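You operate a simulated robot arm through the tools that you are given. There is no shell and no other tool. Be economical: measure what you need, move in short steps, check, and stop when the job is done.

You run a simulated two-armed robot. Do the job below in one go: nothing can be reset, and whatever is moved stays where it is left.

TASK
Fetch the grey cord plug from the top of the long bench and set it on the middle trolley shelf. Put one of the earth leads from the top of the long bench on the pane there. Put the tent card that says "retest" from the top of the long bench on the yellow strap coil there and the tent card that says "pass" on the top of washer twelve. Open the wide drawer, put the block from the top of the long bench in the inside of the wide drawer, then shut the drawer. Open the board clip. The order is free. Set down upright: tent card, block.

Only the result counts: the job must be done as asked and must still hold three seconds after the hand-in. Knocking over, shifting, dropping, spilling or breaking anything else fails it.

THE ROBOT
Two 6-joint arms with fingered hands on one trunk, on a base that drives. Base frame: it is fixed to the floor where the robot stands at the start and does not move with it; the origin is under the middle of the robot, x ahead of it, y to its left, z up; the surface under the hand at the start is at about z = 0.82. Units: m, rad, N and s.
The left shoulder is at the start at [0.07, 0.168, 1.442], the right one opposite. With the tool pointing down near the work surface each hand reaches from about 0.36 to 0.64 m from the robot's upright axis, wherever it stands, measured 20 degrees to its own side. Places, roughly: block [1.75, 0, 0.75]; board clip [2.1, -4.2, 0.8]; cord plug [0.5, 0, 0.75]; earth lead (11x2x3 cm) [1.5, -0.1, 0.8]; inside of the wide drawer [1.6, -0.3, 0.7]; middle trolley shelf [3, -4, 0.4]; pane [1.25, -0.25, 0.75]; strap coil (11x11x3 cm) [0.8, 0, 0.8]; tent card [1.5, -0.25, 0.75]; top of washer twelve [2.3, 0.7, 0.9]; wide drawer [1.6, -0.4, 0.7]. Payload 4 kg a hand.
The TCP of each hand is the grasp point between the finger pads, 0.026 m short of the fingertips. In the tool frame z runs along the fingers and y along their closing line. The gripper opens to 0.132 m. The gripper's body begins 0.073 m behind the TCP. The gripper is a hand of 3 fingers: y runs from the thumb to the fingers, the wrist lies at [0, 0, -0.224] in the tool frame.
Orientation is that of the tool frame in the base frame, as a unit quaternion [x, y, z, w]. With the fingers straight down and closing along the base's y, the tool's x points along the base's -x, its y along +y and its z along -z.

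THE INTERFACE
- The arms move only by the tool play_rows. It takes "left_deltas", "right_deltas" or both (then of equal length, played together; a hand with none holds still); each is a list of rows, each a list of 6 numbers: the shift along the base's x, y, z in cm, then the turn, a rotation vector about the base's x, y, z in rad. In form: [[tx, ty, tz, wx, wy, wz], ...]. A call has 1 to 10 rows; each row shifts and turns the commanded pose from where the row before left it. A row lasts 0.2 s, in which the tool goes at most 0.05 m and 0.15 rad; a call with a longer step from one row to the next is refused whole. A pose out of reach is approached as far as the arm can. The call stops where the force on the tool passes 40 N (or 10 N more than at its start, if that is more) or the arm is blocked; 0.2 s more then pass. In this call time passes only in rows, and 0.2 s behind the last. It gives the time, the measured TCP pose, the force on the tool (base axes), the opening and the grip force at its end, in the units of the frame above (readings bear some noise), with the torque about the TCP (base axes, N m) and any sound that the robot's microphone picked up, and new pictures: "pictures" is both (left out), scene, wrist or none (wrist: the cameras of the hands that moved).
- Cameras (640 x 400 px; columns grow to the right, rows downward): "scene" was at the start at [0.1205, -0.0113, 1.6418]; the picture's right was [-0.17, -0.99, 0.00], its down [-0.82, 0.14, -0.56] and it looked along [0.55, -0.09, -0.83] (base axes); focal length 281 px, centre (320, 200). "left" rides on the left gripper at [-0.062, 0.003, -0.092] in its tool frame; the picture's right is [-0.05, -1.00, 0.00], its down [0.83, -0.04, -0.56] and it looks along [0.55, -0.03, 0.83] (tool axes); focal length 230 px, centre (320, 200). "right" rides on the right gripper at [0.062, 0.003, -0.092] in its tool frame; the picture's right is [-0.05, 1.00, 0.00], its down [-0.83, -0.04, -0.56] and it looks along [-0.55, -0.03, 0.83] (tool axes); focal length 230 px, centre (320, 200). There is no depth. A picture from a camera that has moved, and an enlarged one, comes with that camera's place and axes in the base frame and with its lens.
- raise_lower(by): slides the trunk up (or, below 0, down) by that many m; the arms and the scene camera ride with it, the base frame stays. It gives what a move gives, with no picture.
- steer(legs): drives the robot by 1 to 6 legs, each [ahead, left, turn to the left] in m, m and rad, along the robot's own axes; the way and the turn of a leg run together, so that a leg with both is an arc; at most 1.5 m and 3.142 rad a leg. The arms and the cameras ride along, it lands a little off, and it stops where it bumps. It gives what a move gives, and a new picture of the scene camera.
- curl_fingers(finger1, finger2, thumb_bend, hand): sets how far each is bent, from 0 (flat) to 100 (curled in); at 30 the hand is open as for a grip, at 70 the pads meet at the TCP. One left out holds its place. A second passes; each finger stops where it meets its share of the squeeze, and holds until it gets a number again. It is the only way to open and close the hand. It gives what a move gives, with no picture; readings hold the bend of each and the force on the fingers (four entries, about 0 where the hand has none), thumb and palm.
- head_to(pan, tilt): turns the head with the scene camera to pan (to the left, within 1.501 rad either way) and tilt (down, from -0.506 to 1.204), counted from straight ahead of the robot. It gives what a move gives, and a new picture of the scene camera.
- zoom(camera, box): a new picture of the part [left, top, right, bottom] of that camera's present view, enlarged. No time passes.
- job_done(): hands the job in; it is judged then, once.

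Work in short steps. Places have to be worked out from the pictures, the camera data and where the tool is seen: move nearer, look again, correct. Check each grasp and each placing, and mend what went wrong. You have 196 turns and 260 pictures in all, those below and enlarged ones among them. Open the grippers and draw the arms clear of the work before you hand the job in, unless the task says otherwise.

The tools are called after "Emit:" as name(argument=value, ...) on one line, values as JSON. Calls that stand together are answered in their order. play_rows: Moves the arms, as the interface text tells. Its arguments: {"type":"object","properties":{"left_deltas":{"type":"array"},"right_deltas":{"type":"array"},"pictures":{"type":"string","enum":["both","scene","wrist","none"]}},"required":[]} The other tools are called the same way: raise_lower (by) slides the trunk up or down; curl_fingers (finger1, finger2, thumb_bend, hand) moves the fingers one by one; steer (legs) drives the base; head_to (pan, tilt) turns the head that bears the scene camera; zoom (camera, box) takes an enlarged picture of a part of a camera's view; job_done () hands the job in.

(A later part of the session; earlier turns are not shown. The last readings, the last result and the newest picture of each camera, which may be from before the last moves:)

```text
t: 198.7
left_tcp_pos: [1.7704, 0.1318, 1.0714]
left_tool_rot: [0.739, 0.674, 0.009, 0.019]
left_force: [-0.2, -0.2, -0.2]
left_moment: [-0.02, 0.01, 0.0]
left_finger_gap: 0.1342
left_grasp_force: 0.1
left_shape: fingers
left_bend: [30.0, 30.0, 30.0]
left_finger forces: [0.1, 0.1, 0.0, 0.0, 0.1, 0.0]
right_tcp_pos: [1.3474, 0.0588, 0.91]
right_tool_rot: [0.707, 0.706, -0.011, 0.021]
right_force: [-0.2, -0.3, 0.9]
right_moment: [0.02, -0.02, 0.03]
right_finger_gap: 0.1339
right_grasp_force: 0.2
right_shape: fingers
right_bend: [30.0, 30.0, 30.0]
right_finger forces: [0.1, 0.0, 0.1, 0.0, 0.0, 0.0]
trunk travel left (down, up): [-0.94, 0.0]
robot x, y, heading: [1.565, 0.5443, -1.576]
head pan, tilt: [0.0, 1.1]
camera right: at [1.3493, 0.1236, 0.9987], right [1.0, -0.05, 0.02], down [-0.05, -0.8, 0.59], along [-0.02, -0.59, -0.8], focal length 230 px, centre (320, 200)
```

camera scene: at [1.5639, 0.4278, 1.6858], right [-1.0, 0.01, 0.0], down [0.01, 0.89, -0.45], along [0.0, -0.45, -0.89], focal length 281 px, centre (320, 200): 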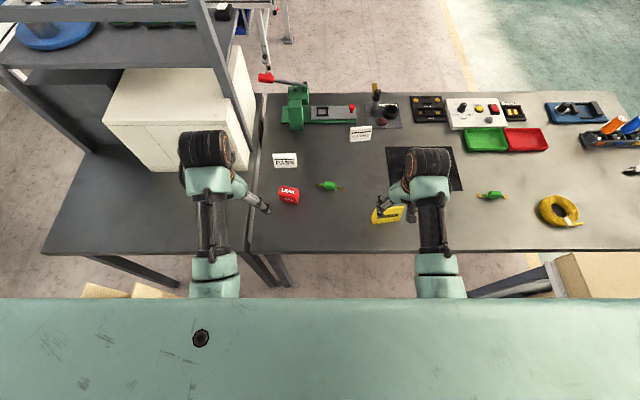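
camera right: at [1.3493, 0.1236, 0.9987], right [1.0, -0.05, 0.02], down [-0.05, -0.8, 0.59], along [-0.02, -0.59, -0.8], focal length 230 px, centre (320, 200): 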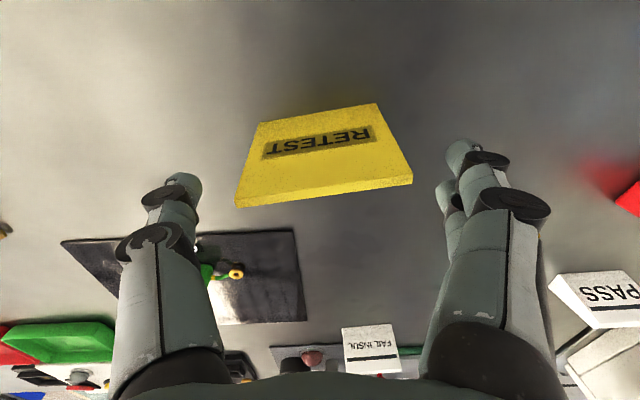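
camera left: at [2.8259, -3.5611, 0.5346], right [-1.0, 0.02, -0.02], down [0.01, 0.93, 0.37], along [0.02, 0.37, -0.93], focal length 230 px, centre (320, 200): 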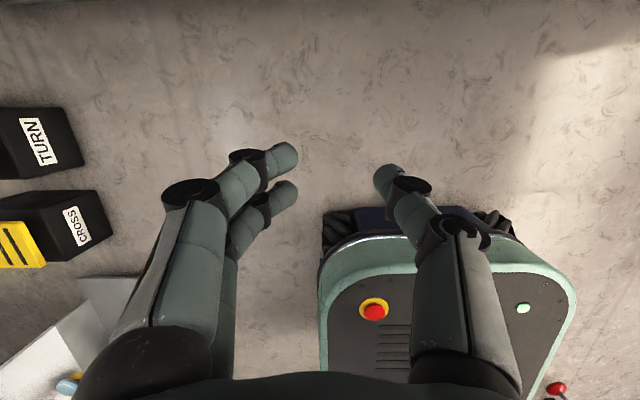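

Centred. I yaw 3°, descend 5.8 cm and grasp.

Emit:
play_rows(right_deltas=[[0, 0, -2, 0, 0, 0.05], [0, -0.1, -2, 0, 0, 0], [0, 0, -1.8, 0, 0, 0]], pictures="wrist")

Emit:
curl_fingers(hand="right", finger1=60, finger2=60, thumb_bend=60)

Emit:
play_rows(right_deltas=[[0, 0, 1.5, 0, 0, 0], [0, 0, 3, 0, 0, 0]], pictures="wrist")

```text
t: 199.5
left_tcp_pos: [1.7705, 0.1319, 1.0714]
left_tool_rot: [0.739, 0.673, 0.01, 0.019]
left_force: [0.5, 0.6, -0.3]
left_moment: [-0.01, -0.01, 0.04]
left_finger_gap: 0.1341
left_grasp_force: 0.1
left_shape: fingers
left_bend: [30.0, 30.0, 30.0]
left_finger forces: [0.0, 0.1, 0.0, 0.0, 0.0, 0.0]
right_tcp_pos: [1.3477, 0.0554, 0.8549]
right_tool_rot: [0.691, 0.723, -0.014, 0.023]
right_force: [-1.5, -0.9, 11.6]
right_moment: [0.13, -0.32, -0.04]
right_finger_gap: 0.1372
right_grasp_force: 7.0
right_shape: fingers
right_bend: [30.0, 30.0, 30.0]
right_finger forces: [4.3, 5.5, 0.1, 0.1, 4.0, 0.0]
trunk travel left (down, up): [-0.94, 0.0]
robot x, y, heading: [1.5678, 0.5421, -1.576]
head pan, tilt: [0.0, 1.1]
camera right: at [1.3462, 0.1208, 0.9429], right [1.0, 0.0, 0.02], down [-0.01, -0.8, 0.6], along [0.01, -0.6, -0.8], focal length 230 px, centre (320, 200)
```

right: 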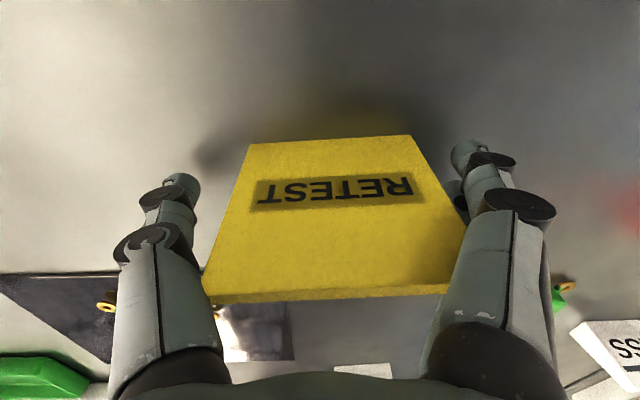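

```text
t: 200.5
left_tcp_pos: [1.7708, 0.1338, 1.0724]
left_tool_rot: [0.739, 0.674, 0.009, 0.019]
left_force: [0.5, -0.1, 0.2]
left_moment: [-0.02, 0.03, -0.02]
left_finger_gap: 0.1341
left_grasp_force: 0.1
left_shape: fingers
left_bend: [30.0, 30.0, 30.0]
left_finger forces: [0.0, 0.0, 0.1, 0.0, 0.0, 0.1]
right_tcp_pos: [1.3474, 0.0549, 0.8551]
right_tool_rot: [0.69, 0.723, -0.015, 0.023]
right_force: [-8.3, -4.7, 26.0]
right_moment: [0.13, -0.93, -0.18]
right_finger_gap: 0.088
right_grasp_force: 50.2
right_shape: fingers
right_bend: [50.0, 45.0, 57.0]
right_finger forces: [23.4, 24.8, 0.0, 0.0, 52.3, 0.0]
trunk travel left (down, up): [-0.94, 0.0]
robot x, y, heading: [1.5716, 0.5438, -1.578]
head pan, tilt: [0.0, 1.1]
```

```text
t: 201.1
left_tcp_pos: [1.7712, 0.1325, 1.0706]
left_tool_rot: [0.739, 0.674, 0.01, 0.019]
left_force: [0.5, 0.3, 0.7]
left_moment: [-0.03, -0.01, -0.02]
left_finger_gap: 0.134
left_grasp_force: 0.1
left_shape: fingers
left_bend: [30.0, 30.0, 30.0]
left_finger forces: [0.0, 0.0, 0.0, 0.1, 0.0, 0.0]
right_tcp_pos: [1.3508, 0.0579, 0.8979]
right_tool_rot: [0.689, 0.724, -0.01, 0.02]
right_force: [0.2, 0.6, -0.4]
right_moment: [0.0, 0.01, -0.01]
right_finger_gap: 0.0882
right_grasp_force: 44.5
right_shape: fingers
right_bend: [50.0, 45.0, 57.0]
right_finger forces: [24.8, 22.1, 0.1, 0.0, 42.1, 0.1]
trunk travel left (down, up): [-0.94, 0.0]
robot x, y, heading: [1.5639, 0.5425, -1.575]
head pan, tilt: [0.0, 1.1]
camera right: at [1.3478, 0.1232, 0.9858], right [1.0, 0.0, 0.02], down [-0.01, -0.81, 0.59], along [0.01, -0.59, -0.81], focal length 230 px, centre (320, 200)
```

right: 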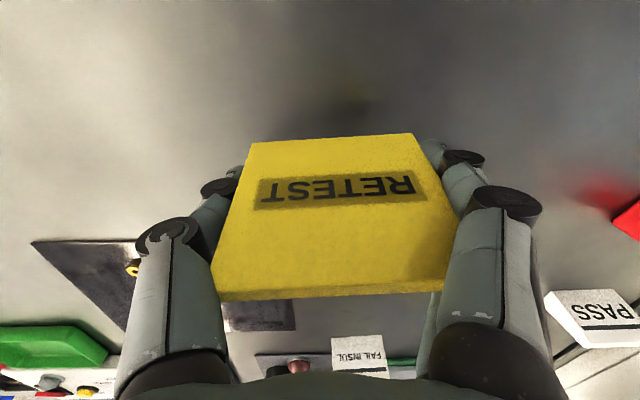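

Card firmly held. I raise it, then turn the robot slightly right and move so the right hand comes near the coil at (0.78,0.046).

Emit:
play_rows(right_deltas=[[0, 0, 4, 0, 0, 0], [0, 0, 4, 0, 0, 0], [0, 0, 2, 0, 0, 0]], pictures="none")

Emit:
steer(legs=[[0, 0, -0.275], [0.19, -0.318, 0]])

Emit:
head_to(pan=-0.3, tilt=1.1)

```text
t: 201.9
left_tcp_pos: [1.7709, 0.1309, 1.071]
left_tool_rot: [0.739, 0.674, 0.01, 0.019]
left_force: [0.7, -0.5, 0.2]
left_moment: [-0.01, 0.05, 0.01]
left_finger_gap: 0.1341
left_grasp_force: 0.1
left_shape: fingers
left_bend: [30.0, 30.0, 30.0]
left_finger forces: [0.1, 0.0, 0.0, 0.0, 0.0, 0.0]
right_tcp_pos: [1.3502, 0.0563, 0.9968]
right_tool_rot: [0.69, 0.724, -0.011, 0.02]
right_force: [1.2, -0.1, 0.3]
right_moment: [0.0, 0.01, -0.02]
right_finger_gap: 0.088
right_grasp_force: 43.8
right_shape: fingers
right_bend: [50.0, 45.0, 57.0]
right_finger forces: [25.0, 22.4, 0.1, 0.0, 39.8, 0.0]
trunk travel left (down, up): [-0.94, 0.0]
robot x, y, heading: [1.5673, 0.5452, -1.574]
head pan, tilt: [0.0, 1.1]
```

```text
t: 205.1
left_tcp_pos: [1.2975, 0.0001, 1.0709]
left_tool_rot: [0.824, 0.566, 0.007, 0.019]
left_force: [0.2, 1.0, 0.2]
left_moment: [0.0, 0.05, 0.03]
left_finger_gap: 0.1343
left_grasp_force: 0.0
left_shape: fingers
left_bend: [30.0, 30.0, 30.0]
left_finger forces: [0.0, 0.0, 0.0, 0.0, 0.0, 0.0]
right_tcp_pos: [0.8722, 0.0433, 0.9972]
right_tool_rot: [0.784, 0.621, -0.015, 0.02]
right_force: [-0.7, -0.7, 0.4]
right_moment: [0.02, 0.03, -0.02]
right_finger_gap: 0.0877
right_grasp_force: 43.4
right_shape: fingers
right_bend: [50.0, 45.0, 57.0]
right_finger forces: [24.5, 22.1, 0.0, 0.0, 39.7, 0.1]
trunk travel left (down, up): [-0.94, 0.0]
robot x, y, heading: [1.2165, 0.4487, -1.852]
head pan, tilt: [0.0, 1.1]
camera scene: at [1.1869, 0.3422, 1.6861], right [-0.96, 0.28, 0.0], down [0.25, 0.86, -0.45], along [-0.13, -0.44, -0.89], focal length 281 px, centre (320, 200)
```

scene: 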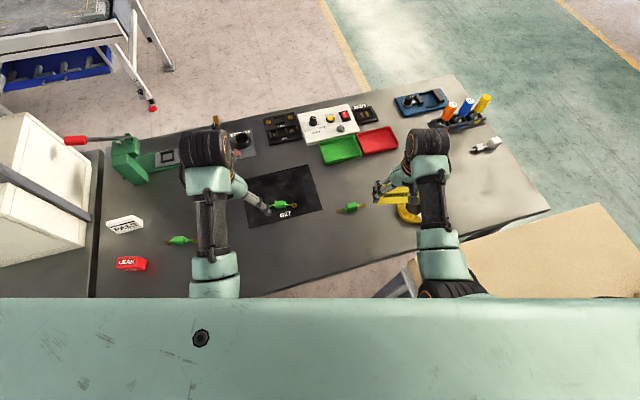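

```text
t: 205.9
left_tcp_pos: [1.2961, -0.0019, 1.0712]
left_tool_rot: [0.825, 0.565, 0.008, 0.02]
left_force: [-0.5, 0.2, 0.6]
left_moment: [-0.01, -0.01, 0.01]
left_finger_gap: 0.134
left_grasp_force: 0.1
left_shape: fingers
left_bend: [30.0, 30.0, 30.0]
left_finger forces: [0.1, 0.0, 0.0, 0.1, 0.1, 0.0]
right_tcp_pos: [0.8708, 0.0436, 0.9967]
right_tool_rot: [0.783, 0.622, -0.014, 0.019]
right_force: [0.4, 0.7, -0.7]
right_moment: [-0.02, -0.03, 0.01]
right_finger_gap: 0.0877
right_grasp_force: 43.5
right_shape: fingers
right_bend: [50.0, 45.0, 57.0]
right_finger forces: [24.5, 22.0, 0.0, 0.0, 39.6, 0.0]
trunk travel left (down, up): [-0.94, 0.0]
robot x, y, heading: [1.2123, 0.4505, -1.854]
head pan, tilt: [-0.3, 1.1]
camera scene: at [1.166, 0.3491, 1.6859], right [-0.84, 0.55, 0.0], down [0.49, 0.74, -0.45], along [-0.25, -0.38, -0.89], focal length 281 px, centre (320, 200)
```

scene: 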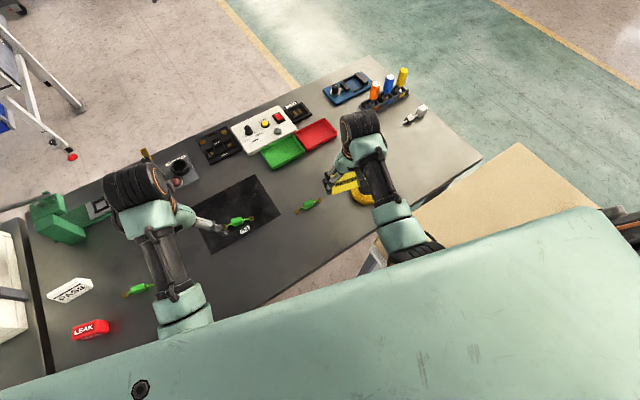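

Hand is at (0.871,0.044). I move it 9 cm toward -x over the coil.

Emit:
play_rows(right_deltas=[[-3, 0, 0, 0, 0, 0], [-3, 0, 0, 0, 0, 0], [-3, 0, 0, 0, 0, 0]])

```text
t: 206.7
left_tcp_pos: [1.2955, -0.0016, 1.0706]
left_tool_rot: [0.825, 0.565, 0.008, 0.019]
left_force: [0.3, 0.2, 0.7]
left_moment: [-0.01, -0.01, -0.04]
left_finger_gap: 0.1341
left_grasp_force: 0.1
left_shape: fingers
left_bend: [30.0, 30.0, 30.0]
left_finger forces: [0.1, 0.0, 0.0, 0.1, 0.0, 0.0]
right_tcp_pos: [0.7804, 0.0416, 0.9963]
right_tool_rot: [0.783, 0.621, -0.015, 0.02]
right_force: [0.3, 0.0, -0.4]
right_moment: [-0.01, 0.01, 0.03]
right_finger_gap: 0.0878
right_grasp_force: 42.7
right_shape: fingers
right_bend: [50.0, 45.0, 57.0]
right_finger forces: [24.5, 21.9, 0.0, 0.1, 39.0, 0.1]
trunk travel left (down, up): [-0.94, 0.0]
robot x, y, heading: [1.214, 0.4539, -1.852]
head pan, tilt: [-0.3, 1.1]
camera scene: at [1.1661, 0.3492, 1.6859], right [-0.83, 0.55, 0.0], down [0.49, 0.74, -0.45], along [-0.25, -0.38, -0.89], focal length 281 px, centre (320, 200)
camera right: at [0.7966, 0.105, 1.085], right [0.96, -0.28, 0.02], down [-0.23, -0.77, 0.59], along [-0.15, -0.57, -0.81], focal length 230 px, centre (320, 200)
```

scene: 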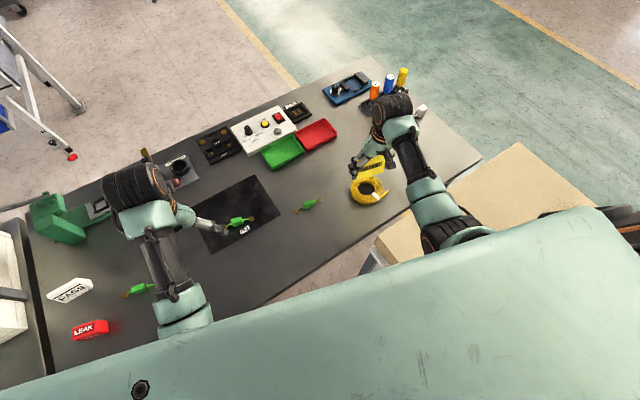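
right: 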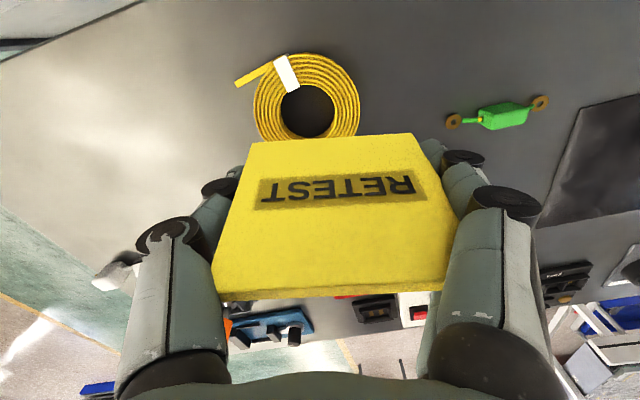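

Coil centre is at (0.771,0.05). I correct and lower the card onto the coil (top z≈0.85).

Emit:
play_rows(right_deltas=[[-0.9, 0.8, -2, 0, 0, 0], [0, 0, -4, 0, 0, 0], [0, 0, -2.5, 0, 0, 0], [0, 0, -1, 0, 0, 0]], pictures="both")

```text
t: 207.7
left_tcp_pos: [1.2963, -0.0006, 1.0714]
left_tool_rot: [0.825, 0.565, 0.007, 0.019]
left_force: [-1.1, -0.4, 0.8]
left_moment: [-0.02, 0.02, -0.01]
left_finger_gap: 0.1339
left_grasp_force: 0.0
left_shape: fingers
left_bend: [30.0, 30.0, 30.0]
left_finger forces: [0.0, 0.0, 0.0, 0.0, 0.0, 0.1]
right_tcp_pos: [0.7721, 0.0496, 0.9018]
right_tool_rot: [0.783, 0.622, -0.014, 0.02]
right_force: [-0.3, 0.4, 0.4]
right_moment: [-0.01, -0.03, -0.03]
right_finger_gap: 0.0881
right_grasp_force: 41.8
right_shape: fingers
right_bend: [50.0, 45.0, 57.0]
right_finger forces: [24.5, 21.9, 0.0, 0.1, 37.6, 0.0]
trunk travel left (down, up): [-0.94, 0.0]
robot x, y, heading: [1.2172, 0.4492, -1.849]
head pan, tilt: [-0.3, 1.1]
camera scene: at [1.1666, 0.3496, 1.686], right [-0.83, 0.55, 0.0], down [0.49, 0.74, -0.45], along [-0.25, -0.38, -0.89], focal length 281 px, centre (320, 200)
camera right: at [0.7883, 0.1127, 0.9912], right [0.96, -0.28, 0.02], down [-0.23, -0.77, 0.59], along [-0.15, -0.57, -0.81], focal length 230 px, centre (320, 200)
```

scene: 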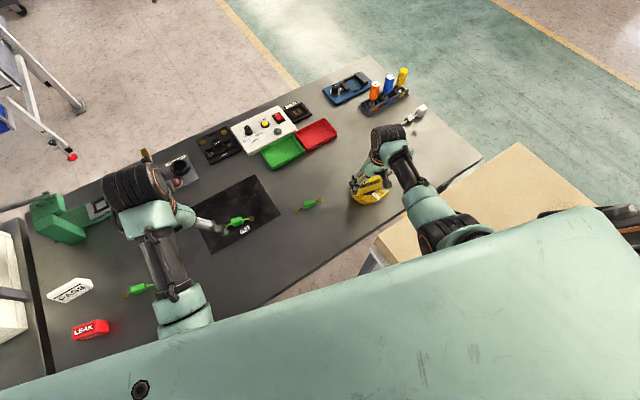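
right: 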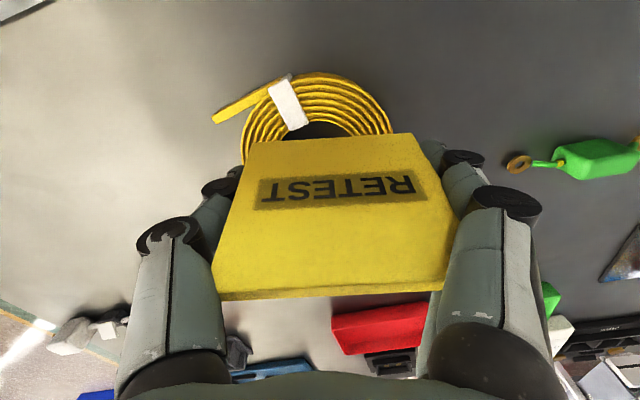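

Centred over the coil. I lower in 0.5 cm steps until contact.

Emit:
play_rows(right_deltas=[[0, 0, -0.6, 0, 0, 0], [0, 0, -0.5, 0, 0, 0], [0, 0, -0.4, 0, 0, 0]], pictures="none")

```text
t: 208.5
left_tcp_pos: [1.2959, -0.0018, 1.0722]
left_tool_rot: [0.825, 0.565, 0.007, 0.019]
left_force: [0.9, 0.0, 0.4]
left_moment: [0.01, -0.04, 0.0]
left_finger_gap: 0.1339
left_grasp_force: 0.0
left_shape: fingers
left_bend: [30.0, 30.0, 30.0]
left_finger forces: [0.0, 0.0, 0.1, 0.0, 0.0, 0.0]
right_tcp_pos: [0.7718, 0.0498, 0.8868]
right_tool_rot: [0.784, 0.621, -0.014, 0.021]
right_force: [1.0, -1.2, -0.4]
right_moment: [-0.04, -0.02, 0.0]
right_finger_gap: 0.0878
right_grasp_force: 41.9
right_shape: fingers
right_bend: [50.0, 45.0, 57.0]
right_finger forces: [24.5, 22.0, 0.0, 0.1, 37.4, 0.1]
trunk travel left (down, up): [-0.94, 0.0]
robot x, y, heading: [1.2155, 0.449, -1.854]
head pan, tilt: [-0.3, 1.1]
```

Emit:
play_rows(right_deltas=[[0, 0, -0.3, 0, 0, 0], [0, 0, -0.3, 0, 0, 0], [0, 0, -0.3, 0, 0, 0]], pictures="wrist")

```text
t: 209.3
left_tcp_pos: [1.2958, -0.002, 1.0713]
left_tool_rot: [0.825, 0.565, 0.006, 0.019]
left_force: [0.0, 0.3, -0.1]
left_moment: [0.02, 0.01, 0.0]
left_finger_gap: 0.1341
left_grasp_force: 0.2
left_shape: fingers
left_bend: [30.0, 30.0, 30.0]
left_finger forces: [0.0, 0.0, 0.0, 0.0, 0.0, 0.0]
right_tcp_pos: [0.7724, 0.0499, 0.8777]
right_tool_rot: [0.783, 0.621, -0.013, 0.02]
right_force: [0.1, 0.4, -1.0]
right_moment: [0.0, 0.01, 0.02]
right_finger_gap: 0.0877
right_grasp_force: 41.9
right_shape: fingers
right_bend: [50.0, 45.0, 57.0]
right_finger forces: [24.7, 22.1, 0.0, 0.1, 37.3, 0.0]
trunk travel left (down, up): [-0.94, 0.0]
robot x, y, heading: [1.2163, 0.4504, -1.859]
head pan, tilt: [-0.3, 1.1]
camera right: at [0.7881, 0.1132, 0.9669], right [0.96, -0.28, 0.02], down [-0.23, -0.77, 0.59], along [-0.15, -0.57, -0.81], focal length 230 px, centre (320, 200)
```

right: 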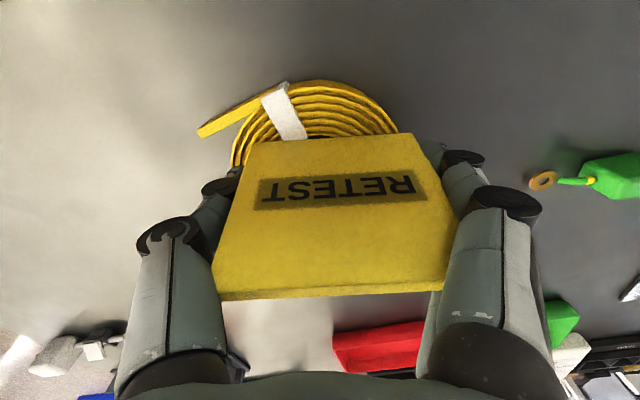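

Emit:
play_rows(right_deltas=[[0, 0, -0.3, 0, 0, 0], [0, 0, -0.3, 0, 0, 0], [0, 0, -0.3, 0, 0, 0]], pictures="none")

```text
t: 210.1
left_tcp_pos: [1.2987, 0.0014, 1.0721]
left_tool_rot: [0.825, 0.565, 0.007, 0.02]
left_force: [-0.3, -0.4, -0.6]
left_moment: [0.01, -0.02, 0.01]
left_finger_gap: 0.1341
left_grasp_force: 0.0
left_shape: fingers
left_bend: [30.0, 30.0, 30.0]
left_finger forces: [0.0, 0.1, 0.0, 0.0, 0.0, 0.0]
right_tcp_pos: [0.7699, 0.0459, 0.8773]
right_tool_rot: [0.783, 0.621, -0.021, 0.024]
right_force: [1.5, 6.0, 24.5]
right_moment: [-0.18, -0.88, 0.22]
right_finger_gap: 0.0877
right_grasp_force: 45.7
right_shape: fingers
right_bend: [50.0, 45.0, 57.0]
right_finger forces: [28.8, 24.0, 0.0, 0.0, 39.5, 0.1]
trunk travel left (down, up): [-0.94, 0.0]
robot x, y, heading: [1.2143, 0.449, -1.854]
head pan, tilt: [-0.3, 1.1]
stopped in row 3 (right hand): the force on the tool passed its limit at 41 N (the readings are from after the stop); the commanded pose is now the measured one
```

Contact at z≈0.877. I ease up 0.25 cm, then open slightly.

Emit:
play_rows(right_deltas=[[0, 0, 0.25, 0, 0, 0]], pictures="none")

Emit:
curl_fingers(hand="right", finger1=44, finger2=40, thumb_bend=51)

Emit:
play_rows(right_deltas=[[0, 0, 0.1, 0, 0, 0]], pictures="wrist")

```text
t: 210.5
left_tcp_pos: [1.2982, -0.0001, 1.0719]
left_tool_rot: [0.825, 0.565, 0.007, 0.02]
left_force: [-1.3, -0.1, 0.4]
left_moment: [-0.02, -0.02, -0.01]
left_finger_gap: 0.134
left_grasp_force: 0.1
left_shape: fingers
left_bend: [30.0, 30.0, 30.0]
left_finger forces: [0.0, 0.0, 0.0, 0.0, 0.0, 0.0]
right_tcp_pos: [0.7703, 0.0463, 0.8776]
right_tool_rot: [0.783, 0.621, -0.02, 0.023]
right_force: [0.3, -0.4, 16.8]
right_moment: [-0.17, -0.69, -0.04]
right_finger_gap: 0.088
right_grasp_force: 45.9
right_shape: fingers
right_bend: [50.0, 45.0, 57.0]
right_finger forces: [27.0, 25.9, 0.0, 0.1, 37.7, 0.0]
trunk travel left (down, up): [-0.94, 0.0]
robot x, y, heading: [1.2106, 0.4519, -1.859]
head pan, tilt: [-0.3, 1.1]
```

```text
t: 211.5
left_tcp_pos: [1.2981, -0.0004, 1.0713]
left_tool_rot: [0.825, 0.565, 0.008, 0.02]
left_force: [-0.1, -0.2, 0.0]
left_moment: [0.01, 0.0, -0.03]
left_finger_gap: 0.1341
left_grasp_force: 0.0
left_shape: fingers
left_bend: [30.0, 30.0, 30.0]
left_finger forces: [0.1, 0.0, 0.0, 0.0, 0.0, 0.0]
right_tcp_pos: [0.7694, 0.0463, 0.8762]
right_tool_rot: [0.783, 0.621, -0.019, 0.021]
right_force: [-1.7, -2.2, 17.8]
right_moment: [0.14, -0.47, -0.05]
right_finger_gap: 0.0937
right_grasp_force: 29.4
right_shape: fingers
right_bend: [43.0, 40.0, 51.0]
right_finger forces: [18.7, 16.3, 0.1, 0.0, 24.1, 0.0]
trunk travel left (down, up): [-0.94, 0.0]
robot x, y, heading: [1.2107, 0.4486, -1.854]
head pan, tilt: [-0.3, 1.1]
```

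```text
t: 211.9
left_tcp_pos: [1.297, -0.0003, 1.0705]
left_tool_rot: [0.825, 0.565, 0.007, 0.02]
left_force: [0.3, 0.9, -0.5]
left_moment: [0.03, 0.05, 0.01]
left_finger_gap: 0.1339
left_grasp_force: 0.1
left_shape: fingers
left_bend: [30.0, 30.0, 30.0]
left_finger forces: [0.0, 0.0, 0.0, 0.0, 0.0, 0.0]
right_tcp_pos: [0.7704, 0.0479, 0.8757]
right_tool_rot: [0.783, 0.621, -0.019, 0.022]
right_force: [-2.0, -1.1, 13.4]
right_moment: [0.07, -0.39, -0.07]
right_finger_gap: 0.0936
right_grasp_force: 28.8
right_shape: fingers
right_bend: [43.0, 40.0, 51.0]
right_finger forces: [18.5, 16.1, 0.1, 0.1, 23.5, 0.0]
trunk travel left (down, up): [-0.94, 0.0]
robot x, y, heading: [1.2119, 0.447, -1.855]
head pan, tilt: [-0.3, 1.1]
camera right: at [0.787, 0.111, 0.9656], right [0.96, -0.28, 0.01], down [-0.23, -0.77, 0.6], along [-0.16, -0.58, -0.8], focal length 230 px, centre (320, 200)
```

right: 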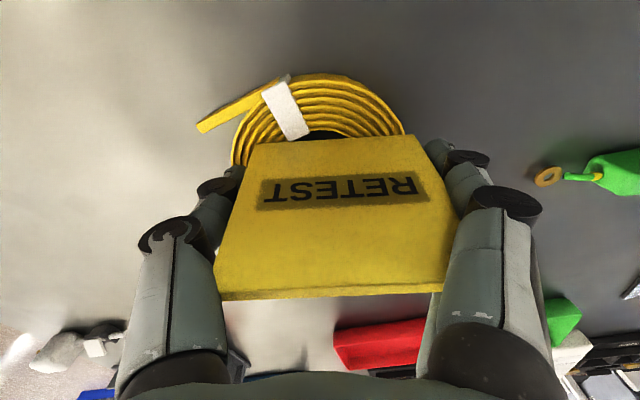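

The gap (0.094) exceeds the card width; the fingertips now press on the coil. I ease up further.

Emit:
play_rows(right_deltas=[[0, 0, 0.4, 0, 0, 0], [0, 0, 0.4, 0, 0, 0]], pictures="wrist")

```text
t: 212.5
left_tcp_pos: [1.296, -0.0014, 1.07]
left_tool_rot: [0.825, 0.565, 0.007, 0.019]
left_force: [0.0, 0.1, -0.1]
left_moment: [0.0, 0.01, -0.03]
left_finger_gap: 0.1338
left_grasp_force: 0.0
left_shape: fingers
left_bend: [30.0, 30.0, 30.0]
left_finger forces: [0.0, 0.0, 0.1, 0.1, 0.0, 0.0]
right_tcp_pos: [0.7704, 0.0467, 0.8844]
right_tool_rot: [0.783, 0.621, -0.017, 0.022]
right_force: [0.3, 0.0, -1.0]
right_moment: [0.03, 0.0, -0.01]
right_finger_gap: 0.0929
right_grasp_force: 26.7
right_shape: fingers
right_bend: [43.0, 39.0, 51.0]
right_finger forces: [18.3, 13.9, 0.1, 0.0, 21.2, 0.1]
trunk travel left (down, up): [-0.94, 0.0]
robot x, y, heading: [1.2145, 0.4502, -1.857]
head pan, tilt: [-0.3, 1.1]
camera right: at [0.7865, 0.1107, 0.9721], right [0.96, -0.28, 0.01], down [-0.23, -0.77, 0.6], along [-0.16, -0.58, -0.8], focal length 230 px, centre (320, 200)
```

right: 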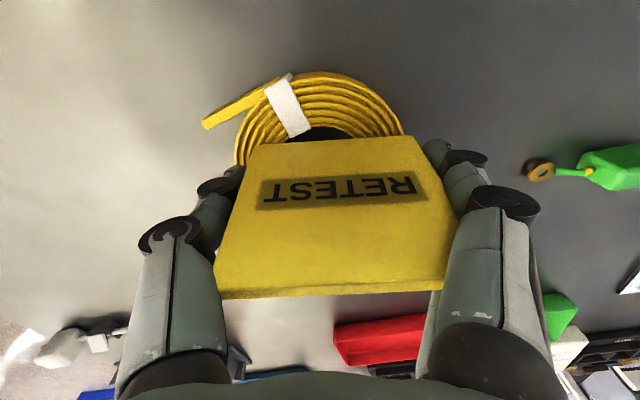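

Still held. I lower to just above contact and open further.

Emit:
play_rows(right_deltas=[[0, 0, -0.4, 0, 0, 0]], pictures="none")

Emit:
curl_fingers(hand="right", finger1=37, finger2=34, thumb_bend=44)

Emit:
play_rows(right_deltas=[[0, 0, 0.1, 0, 0, 0]], pictures="wrist")

```text
t: 212.9
left_tcp_pos: [1.2955, -0.0008, 1.0698]
left_tool_rot: [0.825, 0.565, 0.008, 0.019]
left_force: [0.2, -0.3, 0.8]
left_moment: [-0.01, 0.02, 0.03]
left_finger_gap: 0.1342
left_grasp_force: 0.2
left_shape: fingers
left_bend: [30.0, 30.0, 30.0]
left_finger forces: [0.1, 0.0, 0.1, 0.0, 0.0, 0.0]
right_tcp_pos: [0.7695, 0.0463, 0.88]
right_tool_rot: [0.783, 0.621, -0.017, 0.02]
right_force: [0.1, 0.1, -0.8]
right_moment: [0.02, -0.01, -0.01]
right_finger_gap: 0.0929
right_grasp_force: 26.4
right_shape: fingers
right_bend: [43.0, 39.0, 51.0]
right_finger forces: [18.2, 13.9, 0.0, 0.0, 21.1, 0.0]
trunk travel left (down, up): [-0.94, 0.0]
robot x, y, heading: [1.2144, 0.4515, -1.851]
head pan, tilt: [-0.3, 1.1]
```

```text
t: 213.9
left_tcp_pos: [1.2955, -0.0012, 1.0704]
left_tool_rot: [0.825, 0.565, 0.007, 0.02]
left_force: [-0.4, -0.3, 0.3]
left_moment: [0.03, -0.04, 0.01]
left_finger_gap: 0.134
left_grasp_force: 0.1
left_shape: fingers
left_bend: [30.0, 30.0, 30.0]
left_finger forces: [0.0, 0.0, 0.1, 0.0, 0.1, 0.1]
right_tcp_pos: [0.7697, 0.046, 0.8807]
right_tool_rot: [0.784, 0.62, -0.018, 0.021]
right_force: [0.7, 0.4, -1.2]
right_moment: [0.0, 0.0, -0.01]
right_finger_gap: 0.1063
right_grasp_force: 17.8
right_shape: fingers
right_bend: [37.0, 34.0, 44.0]
right_finger forces: [14.8, 12.7, 0.1, 0.0, 8.4, 0.0]
trunk travel left (down, up): [-0.94, 0.0]
robot x, y, heading: [1.2152, 0.4476, -1.854]
head pan, tilt: [-0.3, 1.1]
```

```text
t: 214.3
left_tcp_pos: [1.2965, -0.0006, 1.0712]
left_tool_rot: [0.824, 0.566, 0.007, 0.02]
left_force: [0.6, 0.2, -0.2]
left_moment: [0.0, 0.0, 0.01]
left_finger_gap: 0.1343
left_grasp_force: 0.1
left_shape: fingers
left_bend: [30.0, 30.0, 30.0]
left_finger forces: [0.0, 0.1, 0.1, 0.1, 0.1, 0.1]
right_tcp_pos: [0.7707, 0.0457, 0.8823]
right_tool_rot: [0.783, 0.621, -0.018, 0.022]
right_force: [-0.3, -0.5, -0.4]
right_moment: [0.02, 0.0, 0.02]
right_finger_gap: 0.1062
right_grasp_force: 18.1
right_shape: fingers
right_bend: [37.0, 34.0, 44.0]
right_finger forces: [14.8, 12.7, 0.1, 0.0, 8.3, 0.0]
trunk travel left (down, up): [-0.94, 0.0]
robot x, y, heading: [1.2143, 0.4477, -1.847]
head pan, tilt: [-0.3, 1.1]
camera right: at [0.7863, 0.1099, 0.9697], right [0.96, -0.28, 0.01], down [-0.23, -0.77, 0.6], along [-0.16, -0.58, -0.8], focal length 230 px, centre (320, 200)
```

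right: 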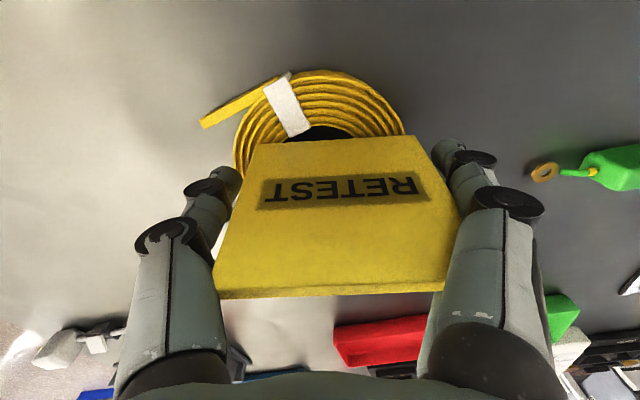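

Opening more, to the full 30.

Emit:
curl_fingers(hand="right", finger1=28, finger2=28, thumb_bend=30)

Emit:
play_rows(right_deltas=[[0, 0, 0.3, 0, 0, 0]], pictures="both")

```text
t: 215.3
left_tcp_pos: [1.2965, -0.0014, 1.0712]
left_tool_rot: [0.824, 0.566, 0.007, 0.019]
left_force: [-0.1, 0.3, 0.7]
left_moment: [0.02, -0.02, 0.01]
left_finger_gap: 0.1339
left_grasp_force: 0.0
left_shape: fingers
left_bend: [30.0, 30.0, 30.0]
left_finger forces: [0.0, 0.0, 0.0, 0.1, 0.1, 0.1]
right_tcp_pos: [0.7689, 0.0471, 0.882]
right_tool_rot: [0.783, 0.621, -0.018, 0.021]
right_force: [-0.5, 0.0, -0.3]
right_moment: [0.02, 0.03, -0.03]
right_finger_gap: 0.1373
right_grasp_force: 12.0
right_shape: fingers
right_bend: [28.0, 29.0, 30.0]
right_finger forces: [11.9, 11.9, 0.0, 0.0, 0.0, 0.0]
trunk travel left (down, up): [-0.94, 0.0]
robot x, y, heading: [1.2164, 0.4505, -1.851]
head pan, tilt: [-0.3, 1.1]
```

```text
t: 215.7
left_tcp_pos: [1.296, -0.0012, 1.071]
left_tool_rot: [0.825, 0.565, 0.007, 0.019]
left_force: [-0.3, -0.9, -0.6]
left_moment: [0.02, -0.01, 0.0]
left_finger_gap: 0.1341
left_grasp_force: 0.1
left_shape: fingers
left_bend: [30.0, 30.0, 30.0]
left_finger forces: [0.0, 0.0, 0.0, 0.1, 0.1, 0.0]
right_tcp_pos: [0.7699, 0.0466, 0.8848]
right_tool_rot: [0.783, 0.622, -0.019, 0.022]
right_force: [0.7, 0.4, 0.0]
right_moment: [-0.01, 0.03, -0.01]
right_finger_gap: 0.1371
right_grasp_force: 11.9
right_shape: fingers
right_bend: [28.0, 29.0, 30.0]
right_finger forces: [11.5, 11.6, 0.0, 0.0, 0.0, 0.1]
trunk travel left (down, up): [-0.94, 0.0]
robot x, y, heading: [1.2172, 0.4483, -1.855]
head pan, tilt: [-0.3, 1.1]
camera scene: at [1.1668, 0.3495, 1.686], right [-0.83, 0.55, 0.0], down [0.49, 0.74, -0.45], along [-0.25, -0.38, -0.89], focal length 281 px, centre (320, 200)
camera right: at [0.7863, 0.1098, 0.9729], right [0.96, -0.28, 0.01], down [-0.23, -0.77, 0.6], along [-0.16, -0.58, -0.8], focal length 230 px, centre (320, 200)
```

scene: 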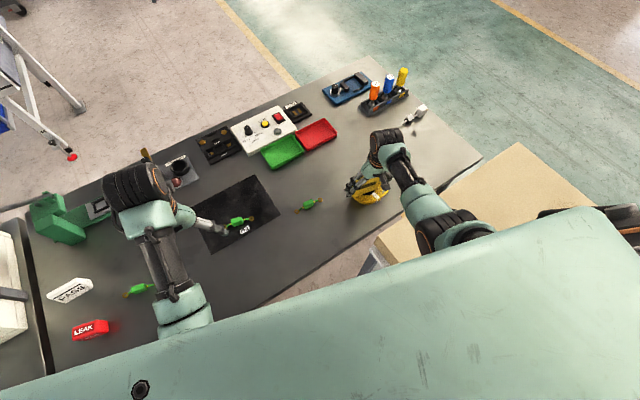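
right: 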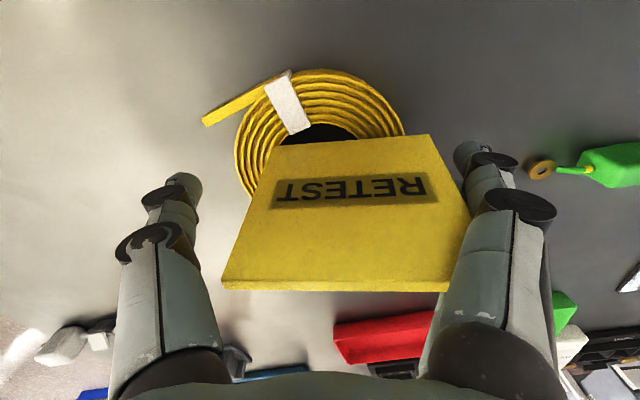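

The thumb is free but the card leans on the fingers. I open the fingers further and see.

Emit:
curl_fingers(hand="right", finger1=15, finger2=15)

Emit:
play_rows(right_deltas=[[0, 0, 0.3, 0, 0, 0]], pictures="wrist")

```text
t: 216.7
left_tcp_pos: [1.297, -0.0018, 1.071]
left_tool_rot: [0.825, 0.565, 0.007, 0.02]
left_force: [0.2, 0.0, -0.2]
left_moment: [-0.02, 0.07, 0.01]
left_finger_gap: 0.1342
left_grasp_force: 0.0
left_shape: fingers
left_bend: [30.0, 30.0, 30.0]
left_finger forces: [0.1, 0.0, 0.0, 0.0, 0.0, 0.0]
right_tcp_pos: [0.7691, 0.0469, 0.8845]
right_tool_rot: [0.783, 0.621, -0.019, 0.022]
right_force: [-0.2, -0.4, -0.6]
right_moment: [0.05, 0.05, -0.03]
right_finger_gap: 0.1503
right_grasp_force: 11.4
right_shape: fingers
right_bend: [15.0, 16.0, 30.0]
right_finger forces: [11.7, 11.6, 0.1, 0.1, 0.0, 0.0]
trunk travel left (down, up): [-0.94, 0.0]
robot x, y, heading: [1.2111, 0.4519, -1.854]
head pan, tilt: [-0.3, 1.1]
```

```text
t: 217.1
left_tcp_pos: [1.2978, -0.0005, 1.0706]
left_tool_rot: [0.825, 0.564, 0.007, 0.019]
left_force: [-0.4, -0.5, -0.1]
left_moment: [-0.01, 0.01, -0.01]
left_finger_gap: 0.1338
left_grasp_force: 0.0
left_shape: fingers
left_bend: [30.0, 30.0, 30.0]
left_finger forces: [0.0, 0.0, 0.1, 0.0, 0.0, 0.0]
right_tcp_pos: [0.7692, 0.0467, 0.8856]
right_tool_rot: [0.783, 0.621, -0.019, 0.022]
right_force: [0.2, 0.5, 0.0]
right_moment: [-0.02, -0.01, 0.0]
right_finger_gap: 0.1503
right_grasp_force: 11.5
right_shape: fingers
right_bend: [15.0, 16.0, 30.0]
right_finger forces: [11.5, 11.5, 0.1, 0.0, 0.1, 0.1]
trunk travel left (down, up): [-0.94, 0.0]
robot x, y, heading: [1.2191, 0.4509, -1.853]
head pan, tilt: [-0.3, 1.1]
camera right: at [0.7864, 0.11, 0.9758], right [0.96, -0.28, 0.01], down [-0.23, -0.77, 0.6], along [-0.16, -0.58, -0.8], focal length 230 px, centre (320, 200)
```

right: 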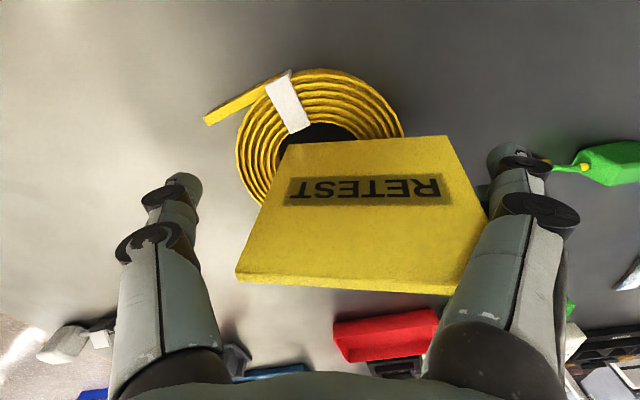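

The card's edge has wedged between the two fingers, so it follows them. I recentre it over the coil, lower it to contact, then open the fingers one at a time.

Emit:
play_rows(right_deltas=[[-1.9, 0.4, 0.3, 0, 0, 0], [0, 0, -0.6, 0, 0, 0], [0, 0, -0.4, 0, 0, 0]], pictures="both")

Emit:
zoom(camera="scene", box=[330, 150, 430, 220])

```text
t: 217.9
left_tcp_pos: [1.2972, -0.0015, 1.0711]
left_tool_rot: [0.825, 0.565, 0.007, 0.019]
left_force: [0.1, -0.5, 0.5]
left_moment: [0.01, -0.03, -0.01]
left_finger_gap: 0.1339
left_grasp_force: 0.1
left_shape: fingers
left_bend: [30.0, 30.0, 30.0]
left_finger forces: [0.0, 0.0, 0.1, 0.1, 0.0, 0.0]
right_tcp_pos: [0.7517, 0.05, 0.8809]
right_tool_rot: [0.783, 0.621, -0.018, 0.021]
right_force: [0.1, -1.3, 0.7]
right_moment: [0.02, 0.02, -0.05]
right_finger_gap: 0.1508
right_grasp_force: 11.4
right_shape: fingers
right_bend: [15.0, 16.0, 30.0]
right_finger forces: [11.7, 11.8, 0.0, 0.1, 0.0, 0.1]
trunk travel left (down, up): [-0.94, 0.0]
robot x, y, heading: [1.2158, 0.4526, -1.854]
head pan, tilt: [-0.3, 1.1]
camera scene: at [1.1677, 0.3493, 1.686], right [-0.83, 0.55, 0.0], down [0.49, 0.74, -0.45], along [-0.25, -0.38, -0.89], focal length 281 px, centre (320, 200)
camera right: at [0.7677, 0.1135, 0.9692], right [0.96, -0.28, 0.01], down [-0.23, -0.77, 0.6], along [-0.16, -0.58, -0.8], focal length 230 px, centre (320, 200)
```

scene: 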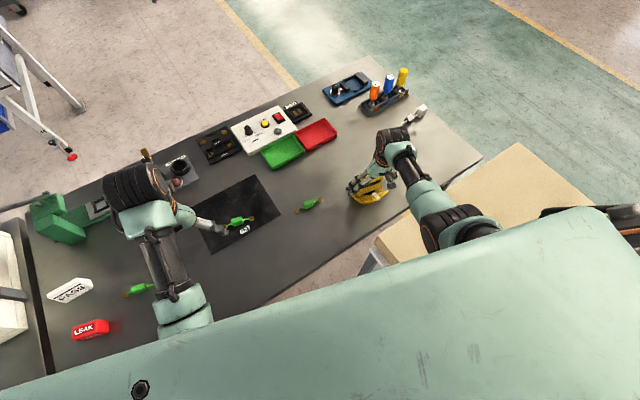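
right: 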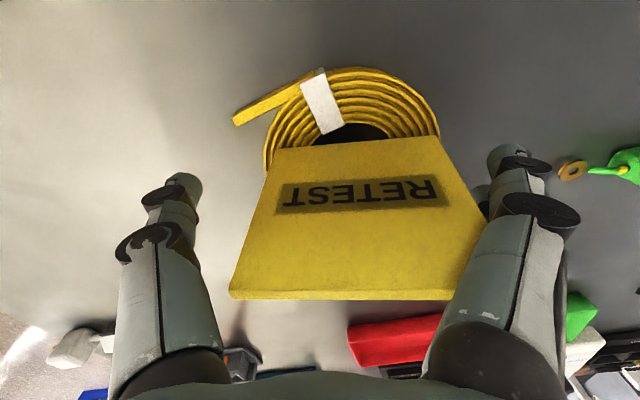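

```text
5.71 times, centred on (380, 185) of scene
camera zoom: at [1.1677, 0.3493, 1.686], right [-0.83, 0.55, 0.0], down [0.49, 0.74, -0.45], along [-0.25, -0.38, -0.89], focal length 1608 px, centre (-23, 286)
```

zoom: 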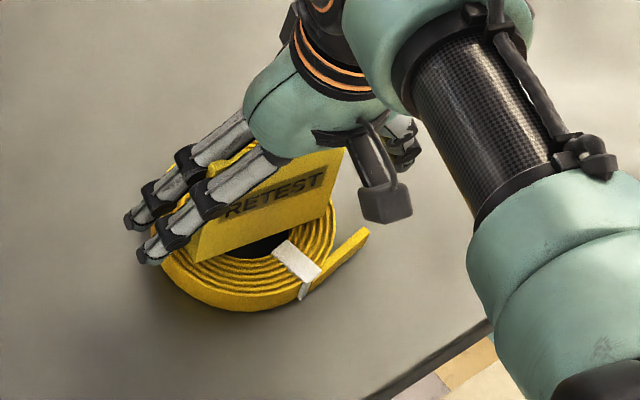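

Confirmed: the card edge sits between the fingers. Lower 0.3 cm, then open finger1, then finger2.

Emit:
play_rows(right_deltas=[[0, 0, -0.3, 0, 0, 0]], pictures="none")

Emit:
curl_fingers(hand="right", finger1=0)

Emit:
play_rows(right_deltas=[[0, 0, 0, 0, 0, 0]], pictures="wrist")

```text
t: 218.3
left_tcp_pos: [1.2965, -0.0009, 1.0719]
left_tool_rot: [0.825, 0.565, 0.007, 0.019]
left_force: [-0.5, -0.5, 0.3]
left_moment: [-0.03, -0.01, 0.03]
left_finger_gap: 0.1341
left_grasp_force: 0.1
left_shape: fingers
left_bend: [30.0, 30.0, 30.0]
left_finger forces: [0.1, 0.0, 0.0, 0.0, 0.0, 0.1]
right_tcp_pos: [0.7495, 0.0504, 0.8772]
right_tool_rot: [0.783, 0.621, -0.019, 0.022]
right_force: [0.3, -0.6, 0.7]
right_moment: [-0.01, 0.03, 0.0]
right_finger_gap: 0.1506
right_grasp_force: 11.5
right_shape: fingers
right_bend: [15.0, 16.0, 30.0]
right_finger forces: [11.5, 11.7, 0.0, 0.1, 0.0, 0.1]
trunk travel left (down, up): [-0.94, 0.0]
robot x, y, heading: [1.2134, 0.4513, -1.857]
head pan, tilt: [-0.3, 1.1]
```

```text
t: 219.3
left_tcp_pos: [1.2959, -0.0003, 1.0717]
left_tool_rot: [0.825, 0.565, 0.006, 0.02]
left_force: [0.2, -0.3, 0.6]
left_moment: [-0.03, 0.0, 0.05]
left_finger_gap: 0.1341
left_grasp_force: 0.0
left_shape: fingers
left_bend: [30.0, 30.0, 30.0]
left_finger forces: [0.0, 0.0, 0.1, 0.1, 0.1, 0.0]
right_tcp_pos: [0.75, 0.0516, 0.8769]
right_tool_rot: [0.783, 0.621, -0.019, 0.021]
right_force: [0.8, -0.8, -0.4]
right_moment: [-0.01, 0.02, -0.01]
right_finger_gap: 0.1642
right_grasp_force: 4.5
right_shape: fingers
right_bend: [0.0, 15.0, 30.0]
right_finger forces: [4.6, 4.9, 0.1, 0.0, 0.0, 0.0]
trunk travel left (down, up): [-0.94, 0.0]
robot x, y, heading: [1.2143, 0.4493, -1.851]
head pan, tilt: [-0.3, 1.1]
```

```text
t: 219.7
left_tcp_pos: [1.2964, -0.0009, 1.072]
left_tool_rot: [0.825, 0.565, 0.007, 0.02]
left_force: [0.1, 0.2, 0.0]
left_moment: [0.0, 0.03, -0.05]
left_finger_gap: 0.1338
left_grasp_force: 0.1
left_shape: fingers
left_bend: [30.0, 30.0, 30.0]
left_finger forces: [0.0, 0.0, 0.1, 0.0, 0.0, 0.0]
right_tcp_pos: [0.7512, 0.0501, 0.8772]
right_tool_rot: [0.783, 0.621, -0.019, 0.021]
right_force: [-0.2, -0.2, 0.9]
right_moment: [0.0, 0.0, -0.01]
right_finger_gap: 0.1644
right_grasp_force: 4.4
right_shape: fingers
right_bend: [0.0, 15.0, 30.0]
right_finger forces: [4.7, 4.9, 0.1, 0.0, 0.0, 0.0]
trunk travel left (down, up): [-0.94, 0.0]
robot x, y, heading: [1.2133, 0.4497, -1.853]
head pan, tilt: [-0.3, 1.1]
camera right: at [0.7672, 0.114, 0.9658], right [0.96, -0.28, 0.01], down [-0.23, -0.77, 0.6], along [-0.16, -0.58, -0.8], focal length 230 px, centre (320, 200)
```

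right: 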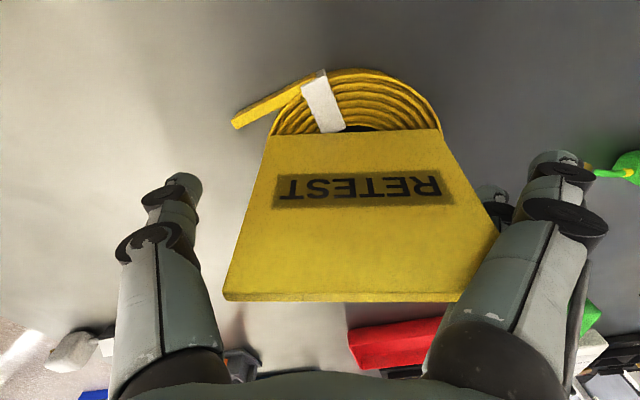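

Squeeze fell to 4.5 N. I curl finger2 inward to increase the offset between the fingers.

Emit:
curl_fingers(hand="right", finger2=32)

Emit:
play_rows(right_deltas=[[0, 0, 0, 0, 0, 0]], pictures="both")

Emit:
zoom(camera="scene", box=[330, 150, 430, 220])

```text
t: 220.7
left_tcp_pos: [1.2953, -0.0018, 1.0718]
left_tool_rot: [0.825, 0.565, 0.006, 0.02]
left_force: [-0.4, -0.4, 0.2]
left_moment: [0.0, -0.01, -0.01]
left_finger_gap: 0.1341
left_grasp_force: 0.1
left_shape: fingers
left_bend: [30.0, 30.0, 30.0]
left_finger forces: [0.0, 0.0, 0.1, 0.1, 0.0, 0.1]
right_tcp_pos: [0.7519, 0.0503, 0.8776]
right_tool_rot: [0.783, 0.621, -0.019, 0.021]
right_force: [-0.3, 0.3, -0.6]
right_moment: [-0.03, 0.03, -0.03]
right_finger_gap: 0.1642
right_grasp_force: 1.5
right_shape: fingers
right_bend: [0.0, 32.0, 30.0]
right_finger forces: [1.0, 1.1, 0.1, 0.1, 0.0, 0.0]
trunk travel left (down, up): [-0.94, 0.0]
robot x, y, heading: [1.214, 0.4523, -1.858]
head pan, tilt: [-0.3, 1.1]
```

```text
t: 221.1
left_tcp_pos: [1.2959, -0.0, 1.0712]
left_tool_rot: [0.825, 0.565, 0.006, 0.019]
left_force: [-0.9, -0.1, -0.1]
left_moment: [0.04, -0.02, -0.05]
left_finger_gap: 0.1341
left_grasp_force: 0.1
left_shape: fingers
left_bend: [30.0, 30.0, 30.0]
left_finger forces: [0.0, 0.0, 0.0, 0.0, 0.0, 0.0]
right_tcp_pos: [0.7503, 0.0506, 0.8776]
right_tool_rot: [0.783, 0.621, -0.018, 0.022]
right_force: [-0.3, 0.6, -0.4]
right_moment: [0.02, 0.0, 0.02]
right_finger_gap: 0.1643
right_grasp_force: 1.5
right_shape: fingers
right_bend: [0.0, 32.0, 30.0]
right_finger forces: [1.1, 1.2, 0.0, 0.0, 0.0, 0.0]
trunk travel left (down, up): [-0.94, 0.0]
robot x, y, heading: [1.2165, 0.4474, -1.852]
head pan, tilt: [-0.3, 1.1]
camera scene: at [1.1668, 0.3494, 1.686], right [-0.83, 0.55, 0.0], down [0.49, 0.74, -0.45], along [-0.25, -0.38, -0.89], focal length 281 px, centre (320, 200)
camera right: at [0.7672, 0.114, 0.9658], right [0.96, -0.28, 0.01], down [-0.23, -0.77, 0.6], along [-0.16, -0.58, -0.8], focal length 230 px, centre (320, 200)
```

scene: 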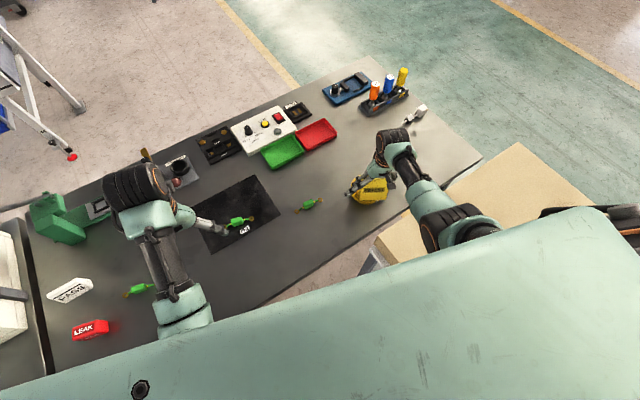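
right: 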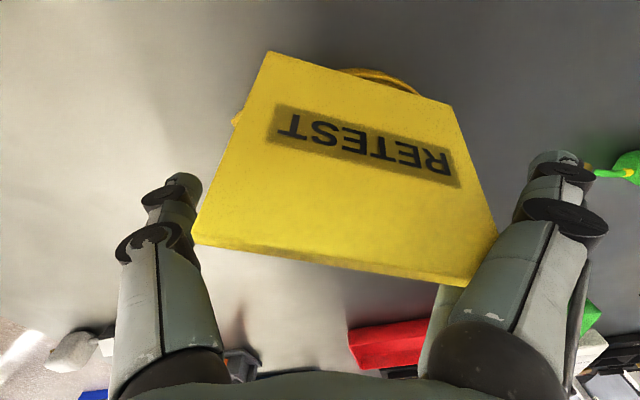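

```text
5.71 times, centred on (380, 185) of scene
camera zoom: at [1.1668, 0.3494, 1.686], right [-0.83, 0.55, 0.0], down [0.49, 0.74, -0.45], along [-0.25, -0.38, -0.89], focal length 1608 px, centre (-23, 286)
```

zoom: 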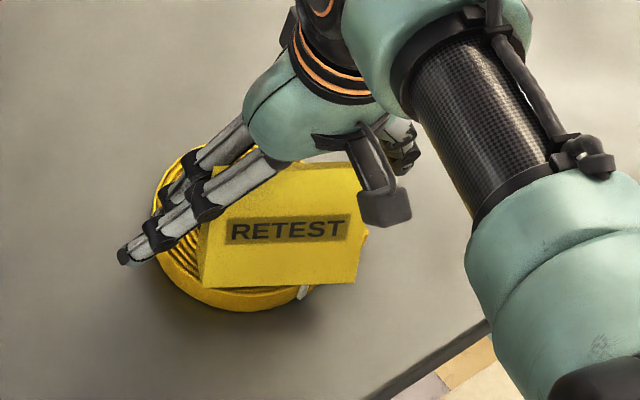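

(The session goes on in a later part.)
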